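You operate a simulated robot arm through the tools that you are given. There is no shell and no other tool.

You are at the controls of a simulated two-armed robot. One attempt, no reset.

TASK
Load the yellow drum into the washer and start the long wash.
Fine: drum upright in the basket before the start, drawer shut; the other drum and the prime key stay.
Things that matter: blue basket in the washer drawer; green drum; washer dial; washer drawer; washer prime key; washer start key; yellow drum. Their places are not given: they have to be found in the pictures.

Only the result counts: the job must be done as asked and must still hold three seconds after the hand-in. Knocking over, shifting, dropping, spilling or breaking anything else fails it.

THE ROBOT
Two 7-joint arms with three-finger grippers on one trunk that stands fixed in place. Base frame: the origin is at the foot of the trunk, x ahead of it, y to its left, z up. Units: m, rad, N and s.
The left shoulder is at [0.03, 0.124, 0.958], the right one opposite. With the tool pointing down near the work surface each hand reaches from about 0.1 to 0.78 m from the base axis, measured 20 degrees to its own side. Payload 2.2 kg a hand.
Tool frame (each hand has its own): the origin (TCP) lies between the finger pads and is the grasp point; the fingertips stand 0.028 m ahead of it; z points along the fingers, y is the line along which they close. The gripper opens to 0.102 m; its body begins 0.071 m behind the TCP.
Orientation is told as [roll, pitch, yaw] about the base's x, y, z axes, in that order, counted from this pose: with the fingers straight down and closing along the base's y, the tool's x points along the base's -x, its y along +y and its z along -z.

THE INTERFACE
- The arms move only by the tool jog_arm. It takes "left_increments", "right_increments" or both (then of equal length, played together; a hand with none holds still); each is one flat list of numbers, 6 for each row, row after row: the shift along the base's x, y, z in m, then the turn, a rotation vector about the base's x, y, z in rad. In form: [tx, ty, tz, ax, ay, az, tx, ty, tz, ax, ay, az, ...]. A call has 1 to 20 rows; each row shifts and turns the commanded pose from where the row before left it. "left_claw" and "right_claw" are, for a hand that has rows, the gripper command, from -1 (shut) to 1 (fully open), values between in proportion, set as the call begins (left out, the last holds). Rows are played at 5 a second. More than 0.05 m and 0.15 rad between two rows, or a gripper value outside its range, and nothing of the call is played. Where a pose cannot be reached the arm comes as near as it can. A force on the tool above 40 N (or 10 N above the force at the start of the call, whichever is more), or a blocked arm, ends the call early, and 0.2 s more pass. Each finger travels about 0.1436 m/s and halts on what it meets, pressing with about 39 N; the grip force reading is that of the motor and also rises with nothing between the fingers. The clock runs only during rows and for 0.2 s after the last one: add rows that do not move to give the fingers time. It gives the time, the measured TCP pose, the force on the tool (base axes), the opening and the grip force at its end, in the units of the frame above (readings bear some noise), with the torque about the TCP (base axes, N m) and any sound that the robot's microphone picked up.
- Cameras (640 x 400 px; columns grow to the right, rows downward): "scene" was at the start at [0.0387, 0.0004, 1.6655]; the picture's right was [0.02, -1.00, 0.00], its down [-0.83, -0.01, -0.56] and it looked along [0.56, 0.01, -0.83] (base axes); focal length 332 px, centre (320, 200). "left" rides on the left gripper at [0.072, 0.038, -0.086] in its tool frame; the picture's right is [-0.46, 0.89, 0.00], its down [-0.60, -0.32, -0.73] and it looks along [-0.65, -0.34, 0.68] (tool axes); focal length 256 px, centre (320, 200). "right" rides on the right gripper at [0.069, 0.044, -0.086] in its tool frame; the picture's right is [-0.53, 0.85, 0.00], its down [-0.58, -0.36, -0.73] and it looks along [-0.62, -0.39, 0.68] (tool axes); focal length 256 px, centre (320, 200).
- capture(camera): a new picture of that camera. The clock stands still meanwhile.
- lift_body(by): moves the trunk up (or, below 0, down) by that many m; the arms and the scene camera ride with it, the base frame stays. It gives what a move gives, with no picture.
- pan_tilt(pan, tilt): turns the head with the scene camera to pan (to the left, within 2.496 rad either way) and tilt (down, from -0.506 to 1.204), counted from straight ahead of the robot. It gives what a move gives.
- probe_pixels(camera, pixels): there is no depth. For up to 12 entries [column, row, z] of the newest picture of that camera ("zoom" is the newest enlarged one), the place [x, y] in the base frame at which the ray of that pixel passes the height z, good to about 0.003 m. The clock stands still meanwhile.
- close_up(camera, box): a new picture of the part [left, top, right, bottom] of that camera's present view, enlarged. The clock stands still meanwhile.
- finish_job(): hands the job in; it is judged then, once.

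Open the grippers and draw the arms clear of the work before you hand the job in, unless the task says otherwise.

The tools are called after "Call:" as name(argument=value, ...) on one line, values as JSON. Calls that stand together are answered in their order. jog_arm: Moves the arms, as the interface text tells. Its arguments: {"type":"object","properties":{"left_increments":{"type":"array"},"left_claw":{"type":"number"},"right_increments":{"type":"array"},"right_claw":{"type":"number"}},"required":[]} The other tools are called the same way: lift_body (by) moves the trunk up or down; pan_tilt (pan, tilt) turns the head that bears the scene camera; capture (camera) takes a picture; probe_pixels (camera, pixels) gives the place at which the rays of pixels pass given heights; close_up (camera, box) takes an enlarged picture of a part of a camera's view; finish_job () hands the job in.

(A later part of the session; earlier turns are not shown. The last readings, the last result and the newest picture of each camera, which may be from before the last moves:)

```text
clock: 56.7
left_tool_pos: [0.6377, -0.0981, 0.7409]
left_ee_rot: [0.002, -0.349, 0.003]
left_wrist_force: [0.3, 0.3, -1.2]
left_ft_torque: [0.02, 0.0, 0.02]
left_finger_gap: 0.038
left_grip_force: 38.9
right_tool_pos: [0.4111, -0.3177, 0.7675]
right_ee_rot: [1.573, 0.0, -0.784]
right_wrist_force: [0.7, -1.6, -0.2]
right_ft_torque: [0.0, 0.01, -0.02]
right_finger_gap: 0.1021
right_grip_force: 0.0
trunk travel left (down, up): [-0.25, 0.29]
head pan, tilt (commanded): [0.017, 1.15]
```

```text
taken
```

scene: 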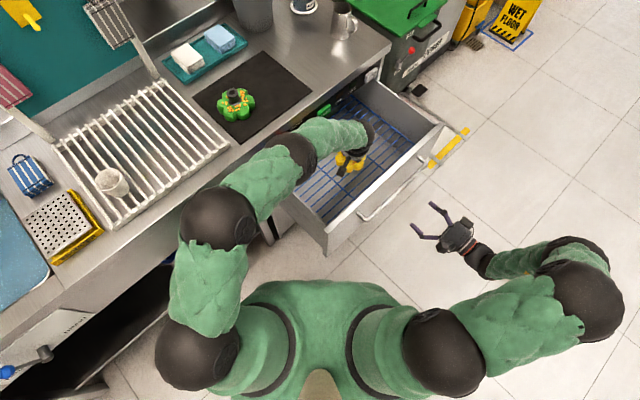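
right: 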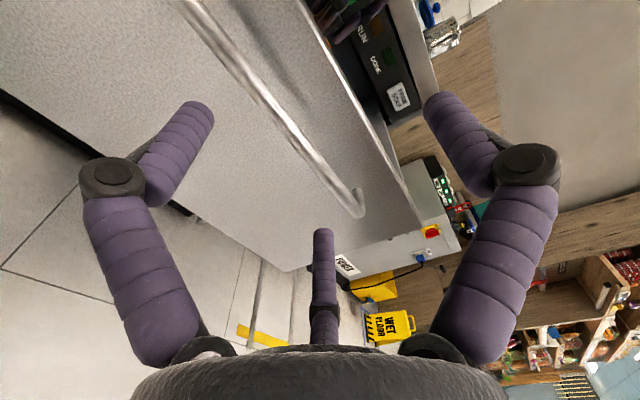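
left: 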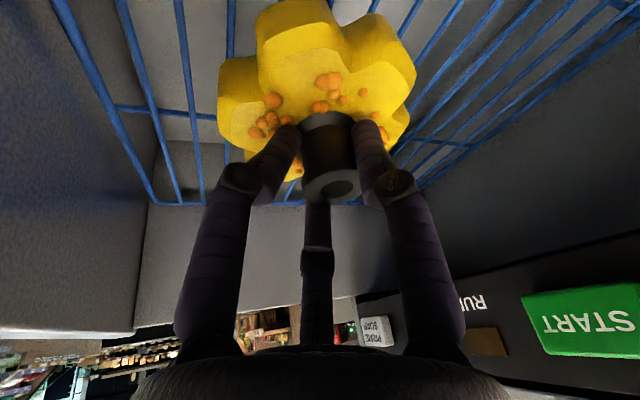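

To judge the remaining gap I triangulate the rack again: its front-right corner shows at left px (153,203). I enlarge both views there.

Call:
close_up(camera="scene", box=[360, 110, 424, 150])

Call:
close_up(camera="left", box=[100, 140, 260, 240])

```text
10.00 times, centred on (392, 130) of scene
```

zoom: 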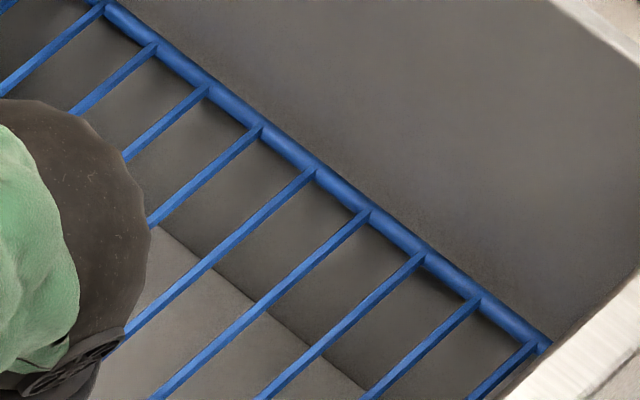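

```text
4.00 times, centred on (180, 190) of left
```

zoom: 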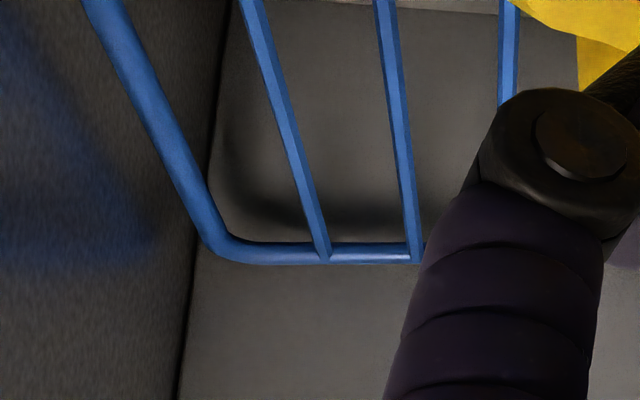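

The front rim is hidden behind the drawer wall in the scene view, so my earlier pairing was off by one wire. I probe the corrected pairs.

Call:
probe_pixels(camera="scene", pixels=[[413.5, 144.5, 0.65], [413.5, 144.5, 0.7], [407.8, 140.2, 0.65], [407.8, 140.2, 0.7], [402.5, 135.8, 0.65], [402.5, 135.8, 0.7]])

Call:
probe_pixels(camera="left", pixels=[[181.25, 203, 0.65], [181.25, 203, 0.7], [203, 203, 0.65], [203, 203, 0.7], [152, 200, 0.65], [152, 200, 0.7]])

```text
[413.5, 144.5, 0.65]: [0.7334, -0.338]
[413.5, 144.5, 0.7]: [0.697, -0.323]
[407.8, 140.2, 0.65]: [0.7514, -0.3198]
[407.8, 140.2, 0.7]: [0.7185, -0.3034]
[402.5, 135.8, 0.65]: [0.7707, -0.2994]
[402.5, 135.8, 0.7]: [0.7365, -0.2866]
```

```text
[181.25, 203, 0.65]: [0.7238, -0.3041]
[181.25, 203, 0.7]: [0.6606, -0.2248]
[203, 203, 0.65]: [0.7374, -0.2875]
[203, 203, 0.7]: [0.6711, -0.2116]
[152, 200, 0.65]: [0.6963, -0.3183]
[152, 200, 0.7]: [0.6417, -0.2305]
```

The corrected pairs agree at z≈0.627 for the wires, so there are about 4.5 cm still to go. Before that I check the elbow, which is near the panel at scene px (293,152).

Call:
close_up(camera="scene", box=[230, 90, 390, 190])

Call:
close_up(camera="right", box=[280, 0, 480, 125])

```text
4.00 times, centred on (310, 140) of scene
```

zoom: 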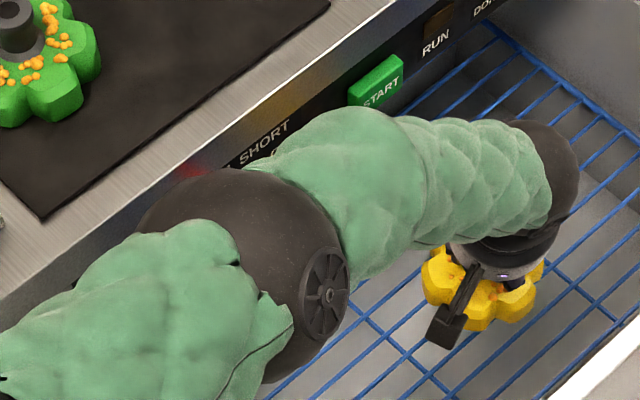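

```text
3.20 times, centred on (380, 62) of right
```

zoom: 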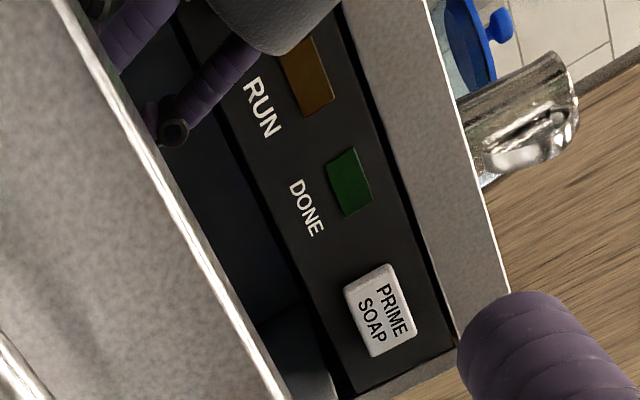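

The elbow works out at about (0.47,0.08,1.0), clear of the dial and the panel. I lower another 0.032 m in 4 mm rows.

Call:
jog_arm(left_increments=[0, 0, -0.004, 0, 0, 0, 0, 0, -0.004, 0, 0, 0, 0, 0, -0.004, 0, 0, 0, 0, 0, -0.004, 0, 0, 0, 0, 0, -0.004, 0, 0, 0, 0, 0, -0.004, 0, 0, 0, 0, 0, -0.004, 0, 0, 0, 0, 0, -0.004, 0, 0, 0, 0, 0, 0, 0, 0, 0], left_claw=-1)

Call:
capture(camera="left")

Call:
close_up(camera="scene", box=[230, 90, 422, 210])

```text
clock: 58.7
left_tool_pos: [0.6374, -0.0988, 0.7082]
left_ee_rot: [0.004, -0.349, 0.004]
left_wrist_force: [0.2, 0.1, 0.0]
left_ft_torque: [-0.02, 0.04, -0.02]
left_finger_gap: 0.0382
left_grip_force: 39.4
right_tool_pos: [0.411, -0.318, 0.7666]
right_ee_rot: [1.571, 0.001, -0.786]
right_wrist_force: [-0.2, -0.1, -0.8]
right_ft_torque: [0.01, 0.03, -0.03]
right_finger_gap: 0.1021
right_grip_force: 0.2
trunk travel left (down, up): [-0.25, 0.29]
head pan, tilt (commanded): [0.017, 1.15]
```

```text
taken
```

left: 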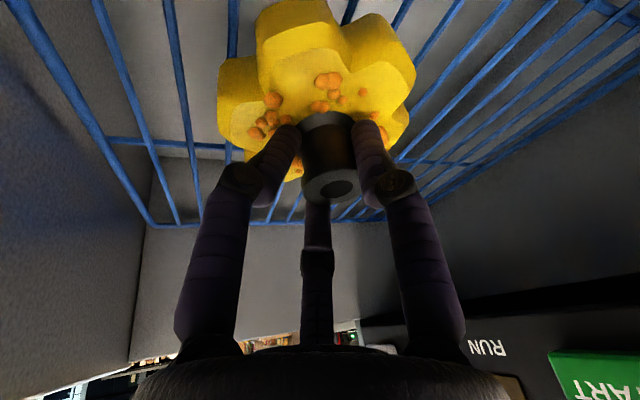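

```text
3.33 times, centred on (326, 150) of scene
```

zoom: 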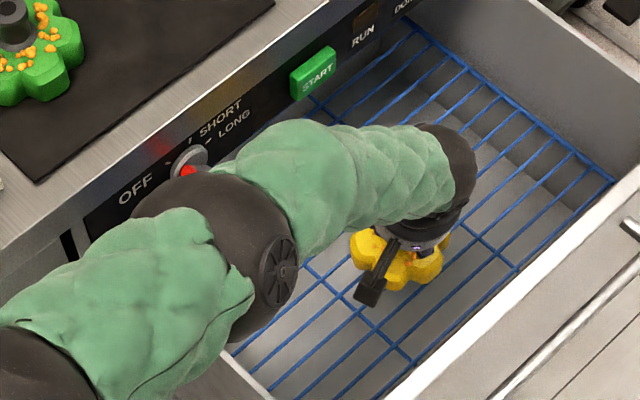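

The drum is nearing the wires and the elbow is clear of the dial. I step down in 2 mm rows, watching the force.

Call:
jog_arm(left_increments=[0, 0, -0.002, 0, 0, 0, 0, 0, -0.002, 0, 0, 0, 0, 0, 0, 0, 0, 0], left_claw=-1)

Call:
jog_arm(left_increments=[0, 0, -0.002, 0, 0, 0, 0, 0, -0.002, 0, 0, 0, 0, 0, 0, 0, 0, 0], left_claw=-1)

Call:
jog_arm(left_increments=[0, 0, -0.002, 0, 0, 0, 0, 0, 0, 0, 0, 0], left_claw=-1)

```text
clock: 59.5
left_tool_pos: [0.6383, -0.0978, 0.7055]
left_ee_rot: [0.001, -0.348, 0.002]
left_wrist_force: [-0.2, -0.4, -1.7]
left_ft_torque: [-0.01, 0.01, 0.01]
left_finger_gap: 0.0382
left_grip_force: 38.8
right_tool_pos: [0.4118, -0.3161, 0.7676]
right_ee_rot: [1.572, 0.001, -0.784]
right_wrist_force: [-0.9, -0.7, -0.1]
right_ft_torque: [-0.03, 0.02, -0.05]
right_finger_gap: 0.1019
right_grip_force: 0.1
trunk travel left (down, up): [-0.25, 0.29]
head pan, tilt (commanded): [0.017, 1.15]
```

```text
clock: 60.3
left_tool_pos: [0.6381, -0.0986, 0.7015]
left_ee_rot: [0.001, -0.348, 0.005]
left_wrist_force: [0.0, 0.2, -0.6]
left_ft_torque: [0.0, 0.03, 0.02]
left_finger_gap: 0.0378
left_grip_force: 39.1
right_tool_pos: [0.4113, -0.3165, 0.7661]
right_ee_rot: [1.573, 0.001, -0.784]
right_wrist_force: [0.0, -0.1, 0.7]
right_ft_torque: [0.0, -0.01, -0.02]
right_finger_gap: 0.1022
right_grip_force: 0.1
trunk travel left (down, up): [-0.25, 0.29]
head pan, tilt (commanded): [0.017, 1.15]
```

```text
clock: 60.9
left_tool_pos: [0.6377, -0.0982, 0.6978]
left_ee_rot: [0.003, -0.347, 0.005]
left_wrist_force: [-0.5, -0.1, -0.6]
left_ft_torque: [-0.03, 0.03, 0.01]
left_finger_gap: 0.0382
left_grip_force: 38.7
right_tool_pos: [0.4114, -0.318, 0.7671]
right_ee_rot: [1.572, 0.0, -0.785]
right_wrist_force: [-0.3, -0.1, 0.3]
right_ft_torque: [-0.01, 0.0, 0.02]
right_finger_gap: 0.1017
right_grip_force: 0.0
trunk travel left (down, up): [-0.25, 0.29]
head pan, tilt (commanded): [0.017, 1.15]
```

No contact yet at z=0.698, which fits a rack near 0.627. I keep on in 2 mm rows.

Call:
jog_arm(left_increments=[0, 0, -0.002, 0, 0, 0, 0, 0, 0, 0, 0, 0], left_claw=-1)

Call:
jog_arm(left_increments=[0, 0, -0.002, 0, 0, 0, 0, 0, 0, 0, 0, 0], left_claw=-1)

Call:
jog_arm(left_increments=[0, 0, -0.002, 0, 0, 0, 0, 0, 0, 0, 0, 0], left_claw=-1)

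Call:
close_up(camera="left", box=[160, 0, 480, 200])

```text
clock: 61.5
left_tool_pos: [0.6383, -0.0985, 0.696]
left_ee_rot: [0.003, -0.348, 0.004]
left_wrist_force: [-0.5, 0.6, 2.2]
left_ft_torque: [0.09, 0.13, 0.05]
left_finger_gap: 0.0381
left_grip_force: 39.2
right_tool_pos: [0.4106, -0.3174, 0.7687]
right_ee_rot: [1.573, 0.0, -0.785]
right_wrist_force: [-0.1, -0.1, 0.6]
right_ft_torque: [0.0, 0.01, 0.0]
right_finger_gap: 0.1019
right_grip_force: 0.1
trunk travel left (down, up): [-0.25, 0.29]
head pan, tilt (commanded): [0.017, 1.15]
```

```text
clock: 62.1
left_tool_pos: [0.6396, -0.0977, 0.6963]
left_ee_rot: [0.004, -0.35, 0.005]
left_wrist_force: [-1.3, -1.0, 12.1]
left_ft_torque: [0.43, 0.48, 0.05]
left_finger_gap: 0.0381
left_grip_force: 39.0
right_tool_pos: [0.4114, -0.3176, 0.7676]
right_ee_rot: [1.572, -0.001, -0.786]
right_wrist_force: [0.5, -0.1, 0.1]
right_ft_torque: [-0.01, -0.02, 0.01]
right_finger_gap: 0.1021
right_grip_force: 0.0
trunk travel left (down, up): [-0.25, 0.29]
head pan, tilt (commanded): [0.017, 1.15]
```

```text
clock: 62.7
left_tool_pos: [0.6398, -0.0997, 0.6966]
left_ee_rot: [0.0, -0.354, 0.005]
left_wrist_force: [0.8, -2.4, 21.9]
left_ft_torque: [0.5, 0.61, 0.04]
left_finger_gap: 0.0383
left_grip_force: 39.0
right_tool_pos: [0.4104, -0.3167, 0.7681]
right_ee_rot: [1.573, -0.001, -0.786]
right_wrist_force: [0.4, 0.4, -0.9]
right_ft_torque: [-0.05, -0.01, 0.0]
right_finger_gap: 0.1019
right_grip_force: 0.0
trunk travel left (down, up): [-0.25, 0.29]
head pan, tilt (commanded): [0.017, 1.15]
```

```text
2.00 times, centred on (320, 100) of left
```

zoom: 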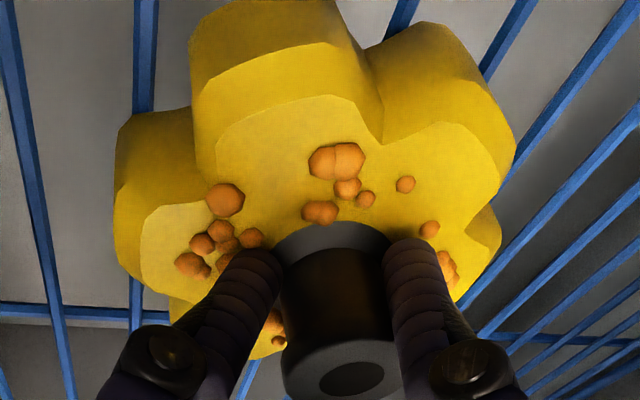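

Contact is made: the force rose to 22 N with the TCP holding at z=0.696, so the drum stands on the wires. I ease the command up 3.5 mm to unload it, then open only slightly (gap ~0.048) while rising 4 mm, so that the near finger does not press the body.

Call:
jog_arm(left_increments=[0, 0, 0.0035, 0, 0, 0, 0, 0, 0, 0, 0, 0], left_claw=-1)

Call:
jog_arm(left_increments=[0, 0, 0.004, 0, 0, 0, 0, 0, 0, 0, 0, 0, 0, 0, 0, 0, 0, 0], left_claw=-0.06)

Call:
close_up(camera="left", box=[160, 0, 480, 200])

Call:
close_up(camera="scene", box=[310, 125, 406, 185])

```text
clock: 63.3
left_tool_pos: [0.637, -0.098, 0.6956]
left_ee_rot: [0.003, -0.347, 0.002]
left_wrist_force: [3.8, -0.7, 10.5]
left_ft_torque: [0.38, 0.1, -0.09]
left_finger_gap: 0.0381
left_grip_force: 38.9
right_tool_pos: [0.4114, -0.3171, 0.767]
right_ee_rot: [1.573, 0.0, -0.786]
right_wrist_force: [0.3, 0.5, 0.8]
right_ft_torque: [0.0, 0.02, -0.01]
right_finger_gap: 0.1018
right_grip_force: 0.0
trunk travel left (down, up): [-0.25, 0.29]
head pan, tilt (commanded): [0.017, 1.15]
```

```text
clock: 64.1
left_tool_pos: [0.6367, -0.0987, 0.6992]
left_ee_rot: [0.004, -0.348, 0.004]
left_wrist_force: [0.5, 0.0, -1.2]
left_ft_torque: [0.01, -0.01, 0.0]
left_finger_gap: 0.0476
left_grip_force: 0.1
right_tool_pos: [0.4114, -0.3176, 0.7673]
right_ee_rot: [1.572, -0.002, -0.787]
right_wrist_force: [-0.5, 0.5, 0.6]
right_ft_torque: [0.0, 0.02, 0.04]
right_finger_gap: 0.102
right_grip_force: 0.1
trunk travel left (down, up): [-0.25, 0.29]
head pan, tilt (commanded): [0.017, 1.15]
```

```text
2.00 times, centred on (320, 100) of left
```

zoom: 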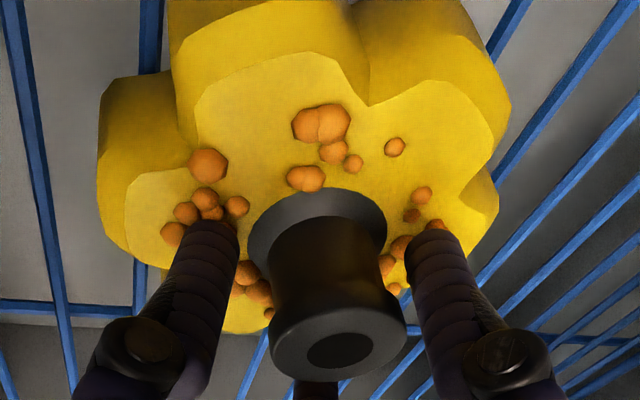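

```text
6.67 times, centred on (358, 155) of scene
```

zoom: 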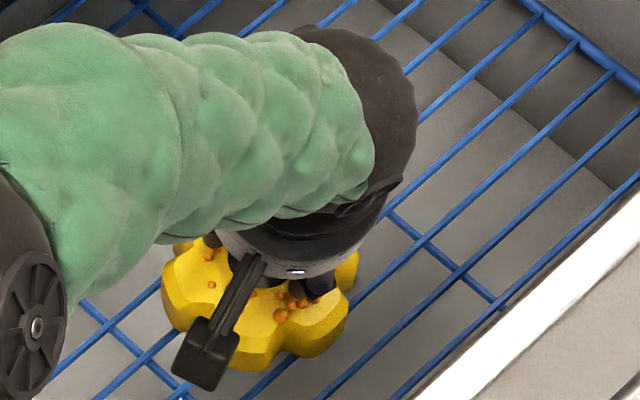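

The drum stands free on the wires, with no force on the hand. I rise 0.016 m, then open more and keep rising.

Call:
jog_arm(left_increments=[0, 0, 0.008, 0, 0, 0, 0, 0, 0.008, 0, 0, 0, 0, 0, 0, 0, 0, 0], left_claw=-0.06)

Call:
jog_arm(left_increments=[0, 0, 0.008, 0, 0, 0, 0, 0, 0.012, 0, 0, 0, 0, 0, 0.015, 0, 0, 0, 0, 0, 0.02, 0, 0, 0, 0, 0, 0, 0, 0, 0], left_claw=0.3)

Call:
capture(camera="left")

Call:
close_up(camera="scene", box=[310, 105, 438, 185])

```text
clock: 64.9
left_tool_pos: [0.6367, -0.0988, 0.7156]
left_ee_rot: [0.001, -0.348, 0.003]
left_wrist_force: [-0.7, -1.4, -1.1]
left_ft_torque: [0.02, 0.0, -0.04]
left_finger_gap: 0.0478
left_grip_force: 0.0
right_tool_pos: [0.4106, -0.3185, 0.7683]
right_ee_rot: [1.573, -0.001, -0.786]
right_wrist_force: [0.1, 0.5, -0.6]
right_ft_torque: [-0.01, -0.03, 0.01]
right_finger_gap: 0.1021
right_grip_force: 0.1
trunk travel left (down, up): [-0.25, 0.29]
head pan, tilt (commanded): [0.017, 1.15]
```

```text
clock: 66.1
left_tool_pos: [0.6376, -0.0983, 0.772]
left_ee_rot: [0.001, -0.348, 0.003]
left_wrist_force: [-0.9, 0.6, -0.4]
left_ft_torque: [-0.01, 0.01, 0.03]
left_finger_gap: 0.0662
left_grip_force: 0.1
right_tool_pos: [0.4105, -0.3182, 0.7666]
right_ee_rot: [1.573, -0.001, -0.785]
right_wrist_force: [0.3, -0.1, 0.2]
right_ft_torque: [0.0, 0.02, 0.01]
right_finger_gap: 0.1022
right_grip_force: 0.1
trunk travel left (down, up): [-0.25, 0.29]
head pan, tilt (commanded): [0.017, 1.15]
```

```text
taken
```

left: 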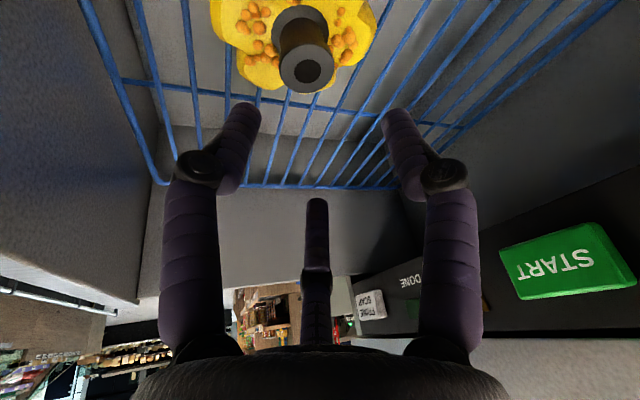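

```text
5.00 times, centred on (374, 145) of scene
```

zoom: 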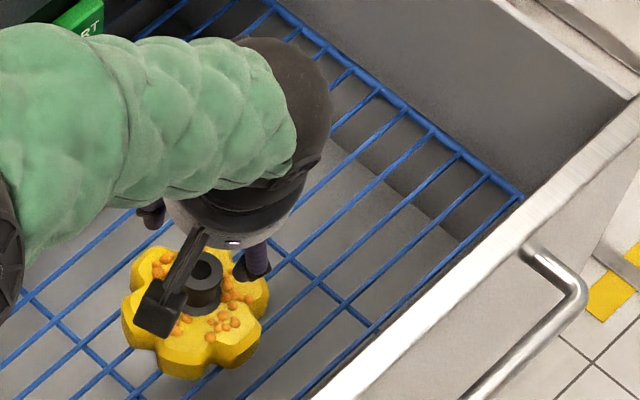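

The drum stands upright in the basket and the hand is clear above it. I raise the left hand straight up to z≈1.05.

Call:
jog_arm(left_increments=[0, 0, 0.02, 0, 0, 0, 0, 0, 0.025, 0, 0, 0, 0, 0, 0.025, 0, 0, 0, 0, 0, 0.03, 0, 0, 0, 0, 0, 0.03, 0, 0, 0, 0, 0, 0.03, 0, 0, 0, 0, 0, 0.03, 0, 0, 0, 0, 0, 0.03, 0, 0, 0, 0, 0, 0.03, 0, 0, 0, 0, 0, 0.03, 0, 0, 0, 0, 0, 0, 0, 0, 0], left_claw=0.3)

Call:
capture(camera="scene")

```text
clock: 68.5
left_tool_pos: [0.6367, -0.0973, 1.0511]
left_ee_rot: [0.004, -0.348, 0.004]
left_wrist_force: [-0.1, 0.2, 0.4]
left_ft_torque: [0.0, 0.0, 0.0]
left_finger_gap: 0.0664
left_grip_force: 0.0
right_tool_pos: [0.4113, -0.3173, 0.7661]
right_ee_rot: [1.573, 0.0, -0.785]
right_wrist_force: [0.5, -0.4, -0.3]
right_ft_torque: [0.0, -0.02, 0.03]
right_finger_gap: 0.102
right_grip_force: 0.0
trunk travel left (down, up): [-0.25, 0.29]
head pan, tilt (commanded): [0.017, 1.15]
```

```text
taken
```

scene: 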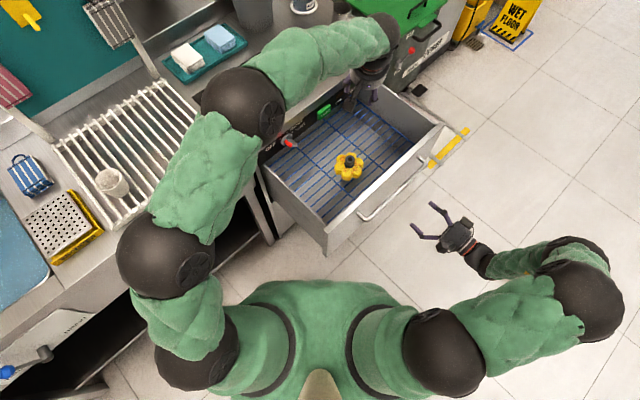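

The drum stands at scene px (348,165) in the basket. I bring the left hand back to its side, near its start pose (about (0.46,0.25,1.2)), undoing the tilt.

Call:
jog_arm(left_increments=[-0.0, 0.0289, 0.0125, 0, 0.029, 0, -0.0, 0.0289, 0.0125, 0, 0.029, 0, -0.015, 0.0289, 0.0125, 0, 0.029, 0, -0.015, 0.0289, 0.0125, 0, 0.029, 0, -0.018, 0.0289, 0.0125, 0, 0.029, 0, -0.018, 0.0289, 0.0125, 0, 0.029, 0, -0.018, 0.0289, 0.0125, 0, 0.029, 0, -0.018, 0.0289, 0.0125, 0, 0.029, 0, -0.018, 0.0289, 0.0125, 0, 0.029, 0, -0.018, 0.0289, 0.0125, 0, 0.029, 0, -0.018, 0.0289, 0.0125, 0, 0.029, 0, -0.018, 0.0289, 0.0125, 0, 0.029, 0, 0, 0, 0, 0, 0, 0], left_claw=1)

Call:
capture(camera="scene")

Call:
close_up(camera="scene", box=[240, 70, 464, 210])

```text
clock: 71.3
left_tool_pos: [0.4648, 0.2479, 1.2024]
left_ee_rot: [0.002, 0.003, 0.003]
left_wrist_force: [-0.3, -0.2, -0.1]
left_ft_torque: [0.02, 0.02, -0.01]
left_finger_gap: 0.1023
left_grip_force: 0.0
right_tool_pos: [0.4123, -0.3184, 0.7671]
right_ee_rot: [1.572, 0.0, -0.785]
right_wrist_force: [-0.1, 0.5, 0.3]
right_ft_torque: [0.01, 0.0, 0.01]
right_finger_gap: 0.1018
right_grip_force: 0.0
trunk travel left (down, up): [-0.25, 0.29]
head pan, tilt (commanded): [0.017, 1.15]
```

```text
taken
```

scene: 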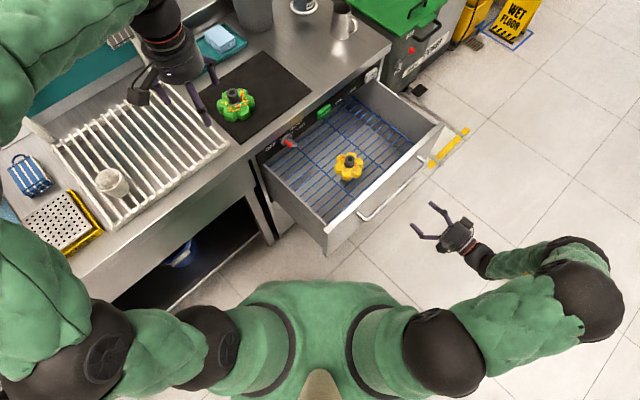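

```text
2.86 times, centred on (352, 140) of scene
```

zoom: 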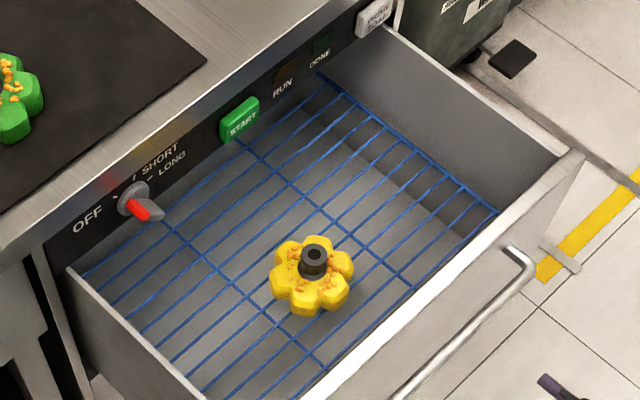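

The drum stands upright mid-rack and the left arm is away. Now the right hand goes back to the handle: down 0.05 m to z≈0.717, then forward to (0.489,-0.240), where it held the bar before.

Call:
jog_arm(right_increments=[0, 0, -0.025, 0, 0, 0, 0, 0, -0.025, 0, 0, 0, 0.0153, 0.0156, 0, 0, 0, 0, 0.0153, 0.0156, 0, 0, 0, 0, 0.0153, 0.0156, 0, 0, 0, 0, 0.0153, 0.0156, 0, 0, 0, 0, 0.0148, 0.015, 0, 0, 0, 0, 0, 0, 0, 0, 0, 0], right_claw=1)

Call:
capture(camera="right")

Call:
capture(camera="scene")

```text
clock: 73.1
left_tool_pos: [0.4635, 0.2477, 1.2012]
left_ee_rot: [0.002, 0.001, 0.004]
left_wrist_force: [0.1, 0.3, -0.1]
left_ft_torque: [0.02, -0.01, 0.04]
left_finger_gap: 0.1018
left_grip_force: 0.2
right_tool_pos: [0.4882, -0.2406, 0.7168]
right_ee_rot: [1.573, 0.0, -0.785]
right_wrist_force: [0.1, 0.2, -1.0]
right_ft_torque: [0.02, 0.0, 0.0]
right_finger_gap: 0.1018
right_grip_force: 0.1
trunk travel left (down, up): [-0.25, 0.29]
head pan, tilt (commanded): [0.017, 1.15]
```

```text
taken
```

right: 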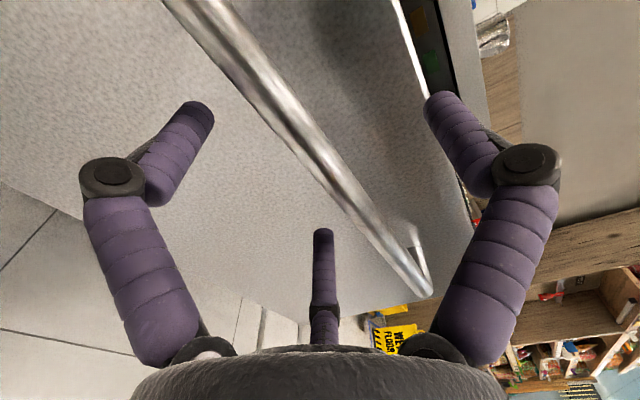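

```text
taken
```

scene: 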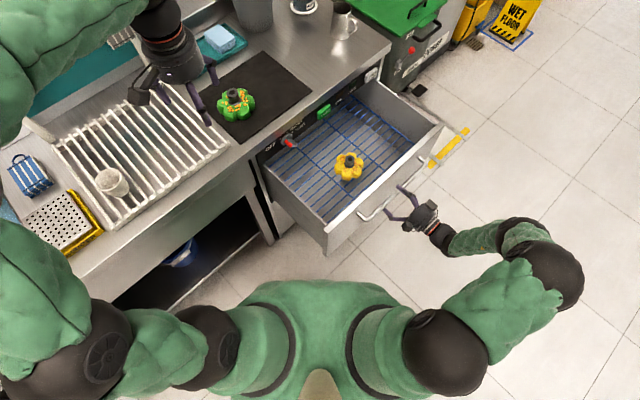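

The bar lies between thumb and fingers as before. I close the right gripper on it.

Call:
jog_arm(right_increments=[0, 0, 0.001, 0, 0, 0, 0, 0, 0, 0, 0, 0, 0, 0, 0, 0, 0, 0, 0, 0, 0, 0, 0, 0, 0, 0, 0, 0, 0, 0], right_claw=-1)

```text
clock: 74.3
left_tool_pos: [0.4654, 0.2474, 1.2009]
left_ee_rot: [0.004, 0.001, 0.002]
left_wrist_force: [-0.1, 0.8, -0.7]
left_ft_torque: [0.01, -0.03, -0.05]
left_finger_gap: 0.1021
left_grip_force: 0.1
right_tool_pos: [0.4886, -0.2396, 0.7159]
right_ee_rot: [1.57, 0.002, -0.786]
right_wrist_force: [-2.1, -0.4, -13.1]
right_ft_torque: [-0.21, -0.02, -0.84]
right_finger_gap: 0.0242
right_grip_force: 45.1
trunk travel left (down, up): [-0.25, 0.29]
head pan, tilt (commanded): [0.017, 1.15]
```

Gripped. I push the drawer in along (+0.707,+0.707) smoothly, ramping up and down so that the drum does not shift, for about 0.26 m first.

Call:
jog_arm(right_increments=[0.003, 0.003, 0, 0, 0, 0, 0.005, 0.005, 0, 0, 0, 0, 0.007, 0.007, 0, 0, 0, 0, 0.009, 0.009, 0, 0, 0, 0, 0.0105, 0.0105, 0, 0, 0, 0, 0.0105, 0.0105, 0, 0, 0, 0, 0.0105, 0.0105, 0, 0, 0, 0, 0.0105, 0.0105, 0, 0, 0, 0, 0.0105, 0.0105, 0, 0, 0, 0, 0.0105, 0.0105, 0, 0, 0, 0, 0.0105, 0.0105, 0, 0, 0, 0, 0.0105, 0.0105, 0, 0, 0, 0, 0.0105, 0.0105, 0, 0, 0, 0, 0.0105, 0.0105, 0, 0, 0, 0, 0.0105, 0.0105, 0, 0, 0, 0, 0.0105, 0.0105, 0, 0, 0, 0, 0.0105, 0.0105, 0, 0, 0, 0, 0.008, 0.008, 0, 0, 0, 0, 0.005, 0.005, 0, 0, 0, 0, 0, 0, 0, 0, 0, 0], right_claw=-1)

Call:
close_up(camera="scene", box=[240, 70, 464, 210])

```text
clock: 78.5
left_tool_pos: [0.4651, 0.2474, 1.2019]
left_ee_rot: [0.002, 0.002, 0.003]
left_wrist_force: [-0.6, -0.4, 0.0]
left_ft_torque: [0.01, 0.0, -0.01]
left_finger_gap: 0.1023
left_grip_force: 0.1
right_tool_pos: [0.6614, -0.0659, 0.7179]
right_ee_rot: [1.572, 0.001, -0.786]
right_wrist_force: [2.9, -3.3, -16.5]
right_ft_torque: [-0.23, 0.06, -0.4]
right_finger_gap: 0.0244
right_grip_force: 45.1
trunk travel left (down, up): [-0.25, 0.29]
head pan, tilt (commanded): [0.017, 1.15]
```

```text
2.86 times, centred on (352, 140) of scene
```

zoom: 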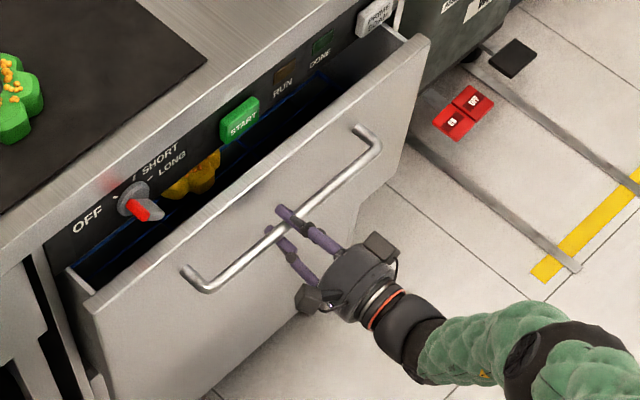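

The drum still stands as the drawer closes; about 0.064 m remain. I push on in smaller rows.

Call:
jog_arm(right_increments=[0.004, 0.004, 0, 0, 0, 0, 0.006, 0.006, 0, 0, 0, 0, 0.006, 0.006, 0, 0, 0, 0, 0.006, 0.006, 0, 0, 0, 0, 0.006, 0.006, 0, 0, 0, 0, 0.005, 0.005, 0, 0, 0, 0, 0.004, 0.004, 0, 0, 0, 0, 0.003, 0.003, 0, 0, 0, 0, 0, 0, 0, 0, 0, 0], right_claw=-1)

Call:
close_up(camera="scene", box=[240, 70, 464, 210])

```text
clock: 80.5
left_tool_pos: [0.4661, 0.2486, 1.2006]
left_ee_rot: [0.004, 0.003, 0.005]
left_wrist_force: [0.4, 0.1, 0.2]
left_ft_torque: [-0.01, -0.01, -0.02]
left_finger_gap: 0.1019
left_grip_force: 0.1
right_tool_pos: [0.7023, -0.0253, 0.7177]
right_ee_rot: [1.572, 0.0, -0.784]
right_wrist_force: [6.4, 2.5, -18.0]
right_ft_torque: [-0.13, 0.08, -0.27]
right_finger_gap: 0.0244
right_grip_force: 45.1
trunk travel left (down, up): [-0.25, 0.29]
head pan, tilt (commanded): [0.017, 1.15]
```

```text
2.86 times, centred on (352, 140) of scene
```

zoom: 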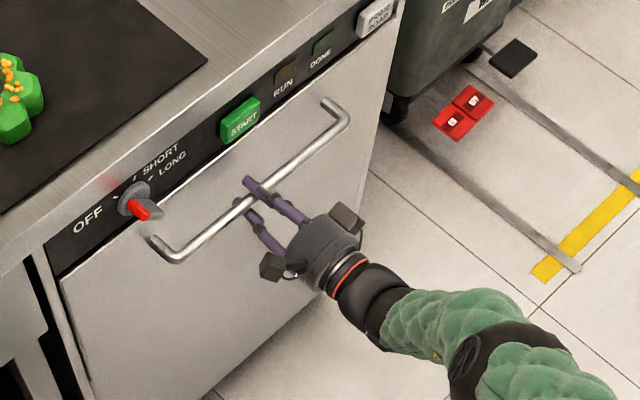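

The drawer is almost shut; about 7 mm remain. I push in 2 mm rows until the force shows the stop.

Call:
jog_arm(right_increments=[0.002, 0.002, 0, 0, 0, 0, 0.002, 0.002, 0, 0, 0, 0, 0.0015, 0.0015, 0, 0, 0, 0, 0, 0, 0, 0, 0, 0], right_claw=-1)

Call:
jog_arm(right_increments=[0.0015, 0.0015, 0, 0, 0, 0, 0.0015, 0.0015, 0, 0, 0, 0, 0, 0, 0, 0, 0, 0], right_claw=-1)

```text
clock: 81.5
left_tool_pos: [0.4652, 0.2476, 1.2001]
left_ee_rot: [0.003, 0.0, 0.003]
left_wrist_force: [-0.4, -0.1, -0.8]
left_ft_torque: [-0.01, 0.01, -0.03]
left_finger_gap: 0.102
left_grip_force: 0.0
right_tool_pos: [0.7048, -0.0222, 0.717]
right_ee_rot: [1.572, 0.002, -0.786]
right_wrist_force: [-9.6, -11.2, -13.6]
right_ft_torque: [-0.2, -0.15, 1.23]
right_finger_gap: 0.0243
right_grip_force: 45.6
trunk travel left (down, up): [-0.25, 0.29]
head pan, tilt (commanded): [0.017, 1.15]
```

```text
clock: 82.0
left_tool_pos: [0.4623, 0.2469, 1.2025]
left_ee_rot: [0.004, -0.001, 0.002]
left_wrist_force: [1.2, 0.6, -0.1]
left_ft_torque: [-0.02, 0.0, 0.0]
left_finger_gap: 0.1021
left_grip_force: 0.1
right_tool_pos: [0.7065, -0.022, 0.717]
right_ee_rot: [1.573, 0.002, -0.787]
right_wrist_force: [-17.5, -17.2, 3.1]
right_ft_torque: [0.05, -0.29, 1.2]
right_finger_gap: 0.0241
right_grip_force: 45.1
trunk travel left (down, up): [-0.25, 0.29]
head pan, tilt (commanded): [0.017, 1.15]
stopped in row 2 (right hand): the force on the tool passed its limit at 43 N (the readings are from after the stop); the commanded pose is now the measured one
```

The drawer is against its stop (43 N). I open the right gripper and back straight off the bar, then check that the drawer stays shut.

Call:
jog_arm(right_increments=[0, 0, 0, 0, 0, 0, 0, 0, 0, 0, 0, 0, 0, 0, 0, 0, 0, 0, -0.008, -0.008, 0, 0, 0, 0, -0.012, -0.012, 0, 0, 0, 0, -0.016, -0.016, 0, 0, 0, 0, -0.018, -0.018, 0, 0, 0, 0, -0.018, -0.018, 0, 0, 0, 0, 0, 0, 0, 0, 0, 0], right_claw=1)

Call:
capture(camera="scene")

Call:
close_up(camera="scene", box=[240, 70, 432, 190])

```text
clock: 84.0
left_tool_pos: [0.4647, 0.2484, 1.2006]
left_ee_rot: [0.004, 0.002, 0.004]
left_wrist_force: [0.8, 0.4, -0.6]
left_ft_torque: [-0.05, 0.0, -0.02]
left_finger_gap: 0.1018
left_grip_force: 0.1
right_tool_pos: [0.6359, -0.0917, 0.717]
right_ee_rot: [1.572, 0.005, -0.786]
right_wrist_force: [-0.6, -0.4, 0.0]
right_ft_torque: [-0.02, -0.02, -0.03]
right_finger_gap: 0.1019
right_grip_force: 0.0
trunk travel left (down, up): [-0.25, 0.29]
head pan, tilt (commanded): [0.017, 1.15]
```

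```text
taken
```

scene: 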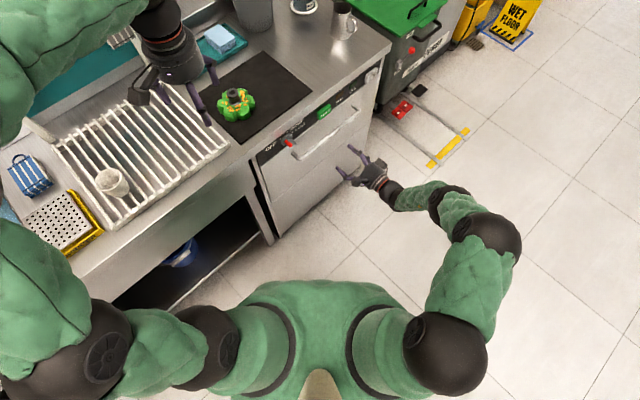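

```text
3.33 times, centred on (336, 130) of scene
```

zoom: 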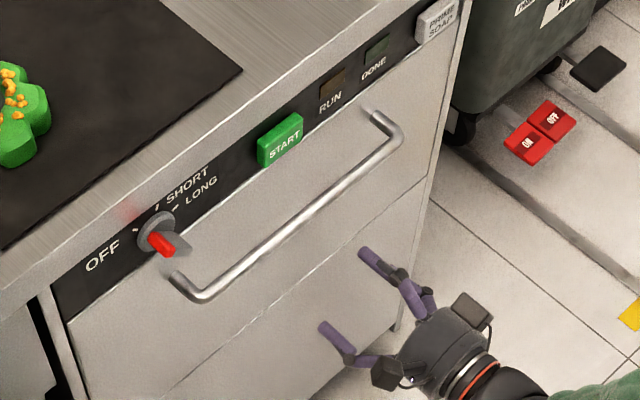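

The drawer is shut and flush. Next the dial: I move the right hand in front of its axis (about 0.13 m out from the panel) and roll it 45° clockwise about its pointing axis, so that it closes across the knob's bar.

Call:
jog_arm(right_increments=[-0.0109, 0.0131, 0.0117, 0.0617, 0.0617, 0, -0.0109, 0.0131, 0.0117, 0.0617, 0.0617, 0, -0.0109, 0.0131, 0.0117, 0.0617, 0.0617, 0, -0.0109, 0.0131, 0.0117, 0.0617, 0.0617, 0, -0.0109, 0.0131, 0.0117, 0.0617, 0.0617, 0, -0.0109, 0.0131, 0.0117, 0.0617, 0.0617, 0, -0.0109, 0.0131, 0.0117, 0.0617, 0.0617, 0, -0.0109, 0.0131, 0.0117, 0.0617, 0.0617, 0, -0.0109, 0.0131, 0.0117, 0.0617, 0.0617, 0, 0, 0, 0, 0, 0, 0], right_claw=1)

Call:
capture(camera="right")

Call:
close_up(camera="scene", box=[220, 70, 412, 190])

```text
clock: 86.2
left_tool_pos: [0.4658, 0.2476, 1.2012]
left_ee_rot: [0.004, -0.002, 0.002]
left_wrist_force: [0.3, 0.7, 0.0]
left_ft_torque: [-0.02, 0.0, -0.02]
left_finger_gap: 0.102
left_grip_force: 0.0
right_tool_pos: [0.5355, 0.0269, 0.8212]
right_ee_rot: [1.571, 0.79, -0.785]
right_wrist_force: [0.8, -0.6, 0.2]
right_ft_torque: [0.0, 0.01, -0.02]
right_finger_gap: 0.1023
right_grip_force: 0.0
trunk travel left (down, up): [-0.25, 0.29]
head pan, tilt (commanded): [0.017, 1.15]
```

```text
taken
```

right: 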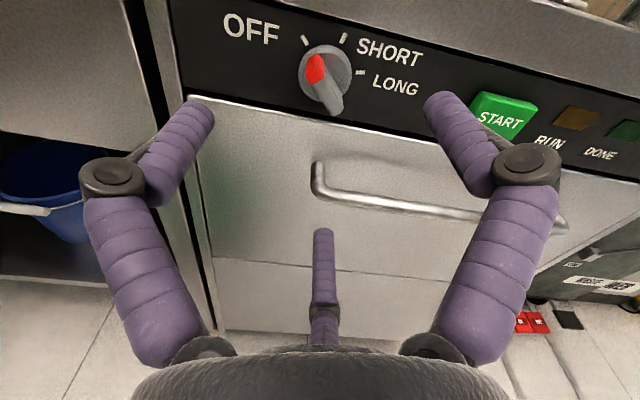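

```text
3.33 times, centred on (316, 130) of scene
```

zoom: 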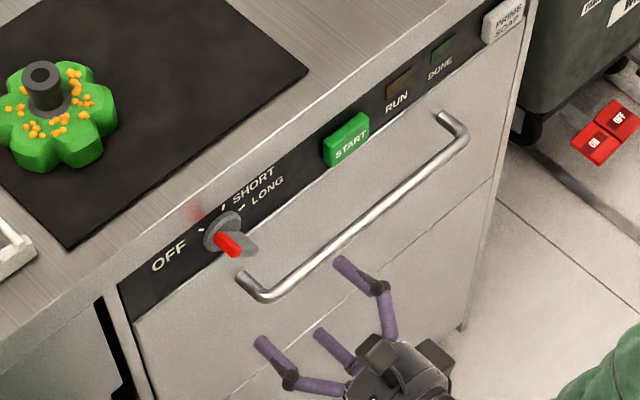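

The dial faces this camera well, at about (325,70). I enlarge it to check the centring against the tool axis (which should cross the panel near px (319,73)).

Call:
close_up(camera="right", box=[272, 20, 368, 80])

Call:
close_up(camera="right", box=[272, 60, 368, 120])

```text
6.67 times, centred on (320, 50) of right
```

zoom: 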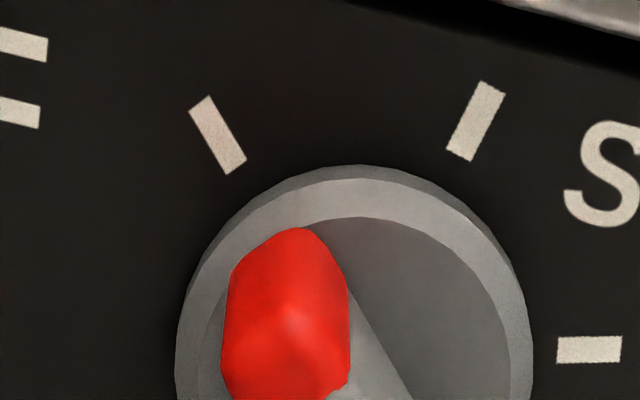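

```text
6.67 times, centred on (320, 90) of right
```

zoom: 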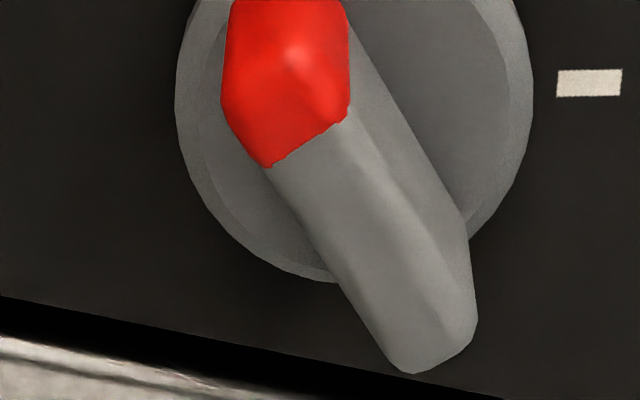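

The dial centre sits about 4 mm right and 3 mm above the tool axis, and the knob's bar lies across the closing line. I correct that while advancing 0.092 m, so that the fingertips stop about 12 mm short of the panel.

Call:
jog_arm(right_increments=[0.0113, 0.0103, 0.00057, 0, 0, 0, 0.0113, 0.0103, 0.00057, 0, 0, 0, 0.0113, 0.0103, 0.00057, 0, 0, 0, 0.0113, 0.0103, 0.00057, 0, 0, 0, 0.0113, 0.0103, 0.00057, 0, 0, 0, 0, 0, 0, 0, 0, 0], right_claw=1)

Call:
capture(camera="right")

Call:
close_up(camera="scene", box=[230, 80, 358, 160])

```text
clock: 87.6
left_tool_pos: [0.4639, 0.2481, 1.2015]
left_ee_rot: [0.005, 0.001, 0.005]
left_wrist_force: [0.0, 0.3, -0.3]
left_ft_torque: [0.05, 0.02, 0.03]
left_finger_gap: 0.1022
left_grip_force: 0.0
right_tool_pos: [0.5933, 0.0775, 0.8254]
right_ee_rot: [1.571, 0.79, -0.784]
right_wrist_force: [-0.7, 0.2, -0.2]
right_ft_torque: [0.0, -0.01, 0.01]
right_finger_gap: 0.1019
right_grip_force: 0.0
trunk travel left (down, up): [-0.25, 0.29]
head pan, tilt (commanded): [0.017, 1.15]
```

```text
taken
```

right: 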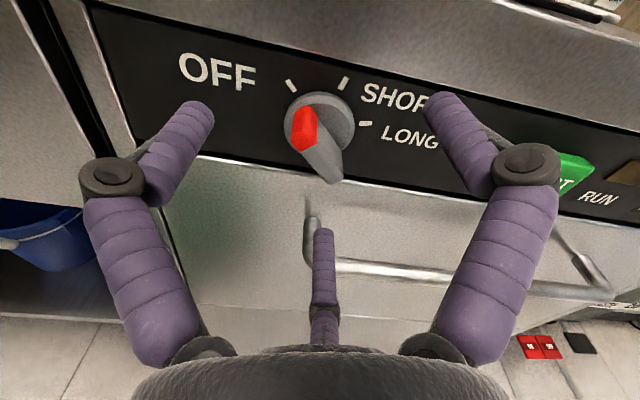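

```text
5.00 times, centred on (294, 120) of scene
```

zoom: 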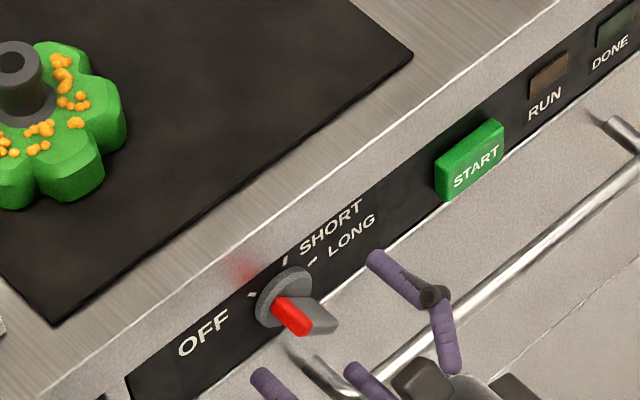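

The hand is centred: the disc shows at (320,122), as predicted. I enlarge the knob to judge its height above the panel before going the last bit.

Call:
close_up(camera="right", box=[256, 70, 384, 150])

Call:
close_up(camera="right", box=[256, 110, 384, 190])

```text
5.00 times, centred on (320, 110) of right
```

zoom: 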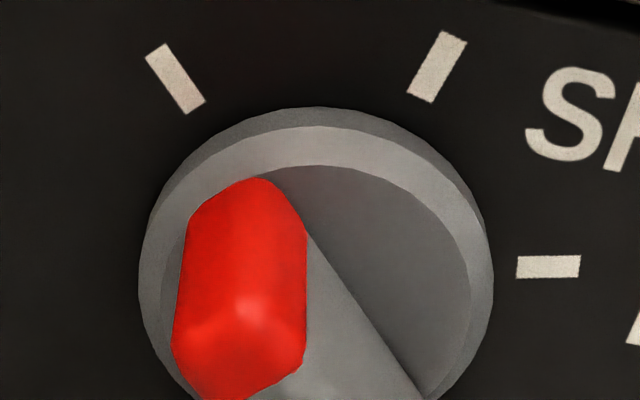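

```text
5.00 times, centred on (320, 150) of right
```

zoom: 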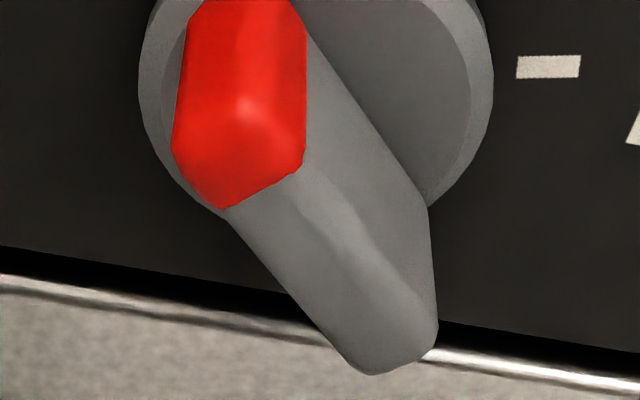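

The axis and dial centre agree within a millimetre, and the knob stands about 25 mm off the panel. I advance 16 mm more and close on the knob's bar.

Call:
jog_arm(right_increments=[0.0057, 0.0057, 0, 0, 0, 0, 0.0057, 0.0057, 0, 0, 0, 0, 0, 0, 0, 0, 0, 0], right_claw=1)

Call:
jog_arm(right_increments=[0, 0, 0, 0, 0, 0, 0, 0, 0, 0, 0, 0, 0, 0, 0, 0, 0, 0], right_claw=-0.1)

Call:
capture(camera="right")

Call:
close_up(camera="scene", box=[230, 80, 358, 160])

```text
clock: 88.4
left_tool_pos: [0.4627, 0.2479, 1.2007]
left_ee_rot: [0.004, -0.001, 0.003]
left_wrist_force: [0.5, -0.7, 0.4]
left_ft_torque: [-0.04, 0.01, 0.03]
left_finger_gap: 0.1018
left_grip_force: 0.1
right_tool_pos: [0.6047, 0.0886, 0.8237]
right_ee_rot: [1.57, 0.79, -0.787]
right_wrist_force: [1.5, 0.4, 0.4]
right_ft_torque: [0.04, 0.01, -0.02]
right_finger_gap: 0.1018
right_grip_force: 0.2
trunk travel left (down, up): [-0.25, 0.29]
head pan, tilt (commanded): [0.017, 1.15]
```

```text
clock: 89.2
left_tool_pos: [0.4644, 0.2471, 1.2012]
left_ee_rot: [0.003, -0.001, 0.002]
left_wrist_force: [0.9, -0.7, -0.3]
left_ft_torque: [-0.02, -0.01, 0.02]
left_finger_gap: 0.102
left_grip_force: 0.0
right_tool_pos: [0.6045, 0.0901, 0.8234]
right_ee_rot: [1.568, 0.791, -0.785]
right_wrist_force: [-0.7, 0.4, -1.6]
right_ft_torque: [-0.04, 0.04, -0.03]
right_finger_gap: 0.0467
right_grip_force: 0.8
trunk travel left (down, up): [-0.25, 0.29]
head pan, tilt (commanded): [0.017, 1.15]
```

```text
taken
```

right: 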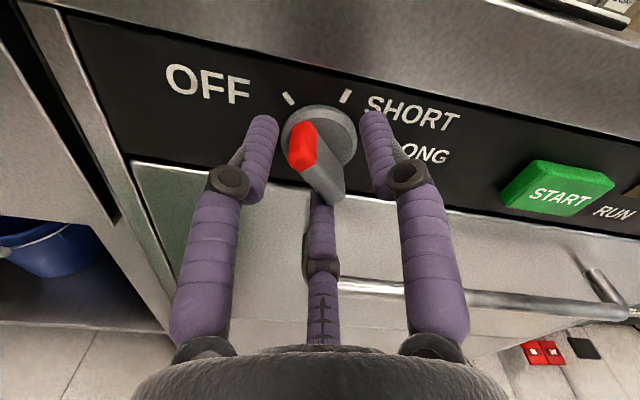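

```text
5.00 times, centred on (294, 120) of scene
```

zoom: 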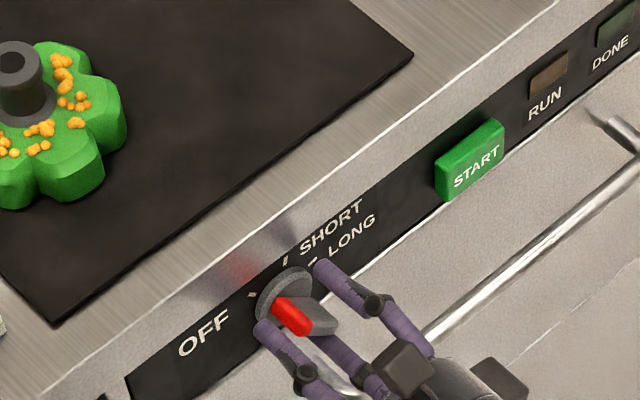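

The three fingers bracket the knob's bar: thumb on one flat, two fingers by the ends of the other. I close fully and read the grip.

Call:
jog_arm(right_increments=[0, 0, 0, 0, 0, 0, 0, 0, 0, 0, 0, 0, 0, 0, 0, 0, 0, 0, 0, 0, 0, 0, 0, 0], right_claw=-1)

Call:
capture(camera="right")

Call:
close_up(camera="scene", box=[230, 80, 358, 160])

```text
clock: 90.2
left_tool_pos: [0.4646, 0.2502, 1.2002]
left_ee_rot: [0.003, 0.001, 0.002]
left_wrist_force: [-0.4, -0.6, -0.2]
left_ft_torque: [-0.03, 0.0, 0.02]
left_finger_gap: 0.1018
left_grip_force: 0.0
right_tool_pos: [0.6002, 0.0923, 0.8209]
right_ee_rot: [1.554, 0.794, -0.792]
right_wrist_force: [-15.3, 9.0, -26.7]
right_ft_torque: [0.36, -0.15, 0.65]
right_finger_gap: 0.0202
right_grip_force: 44.9
trunk travel left (down, up): [-0.25, 0.29]
head pan, tilt (commanded): [0.017, 1.15]
```

```text
taken
```

right: 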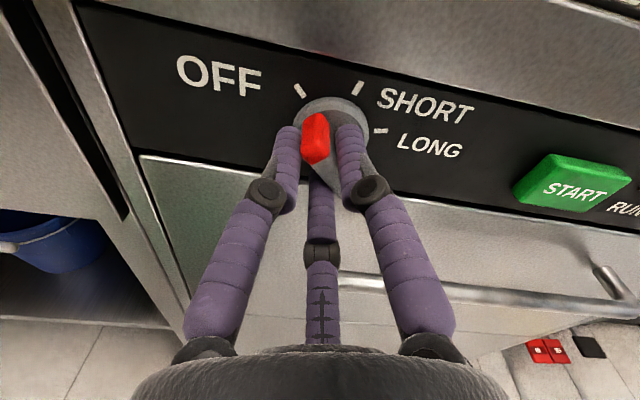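

```text
5.00 times, centred on (294, 120) of scene
```

zoom: 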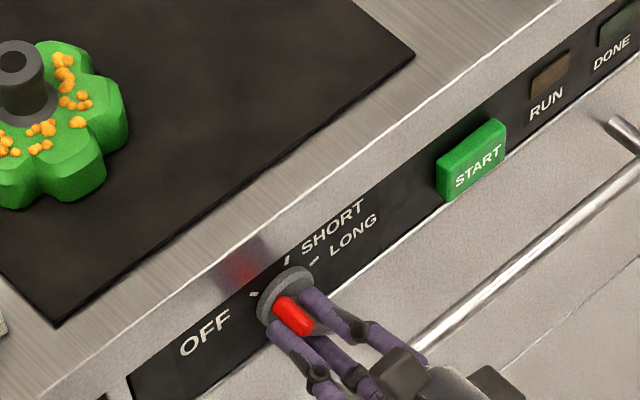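

The knob is gripped (gap 0.020), with the hand pulled a few mm aside. I first let the command follow that offset to unload it.

Call:
jog_arm(right_increments=[-0.002, 0.0013, -0.0013, 0, 0, 0, -0.002, 0.0012, -0.0012, 0, 0, 0, 0, 0, 0, 0, 0, 0], right_claw=-1)

```text
clock: 91.0
left_tool_pos: [0.4643, 0.2478, 1.1992]
left_ee_rot: [0.002, -0.001, 0.003]
left_wrist_force: [0.6, 0.4, 0.0]
left_ft_torque: [0.0, -0.02, -0.02]
left_finger_gap: 0.102
left_grip_force: 0.1
right_tool_pos: [0.6005, 0.0937, 0.8195]
right_ee_rot: [1.56, 0.79, -0.789]
right_wrist_force: [-11.2, 4.4, -21.2]
right_ft_torque: [-0.43, 0.54, -0.26]
right_finger_gap: 0.0201
right_grip_force: 45.0
trunk travel left (down, up): [-0.25, 0.29]
head pan, tilt (commanded): [0.017, 1.15]
```

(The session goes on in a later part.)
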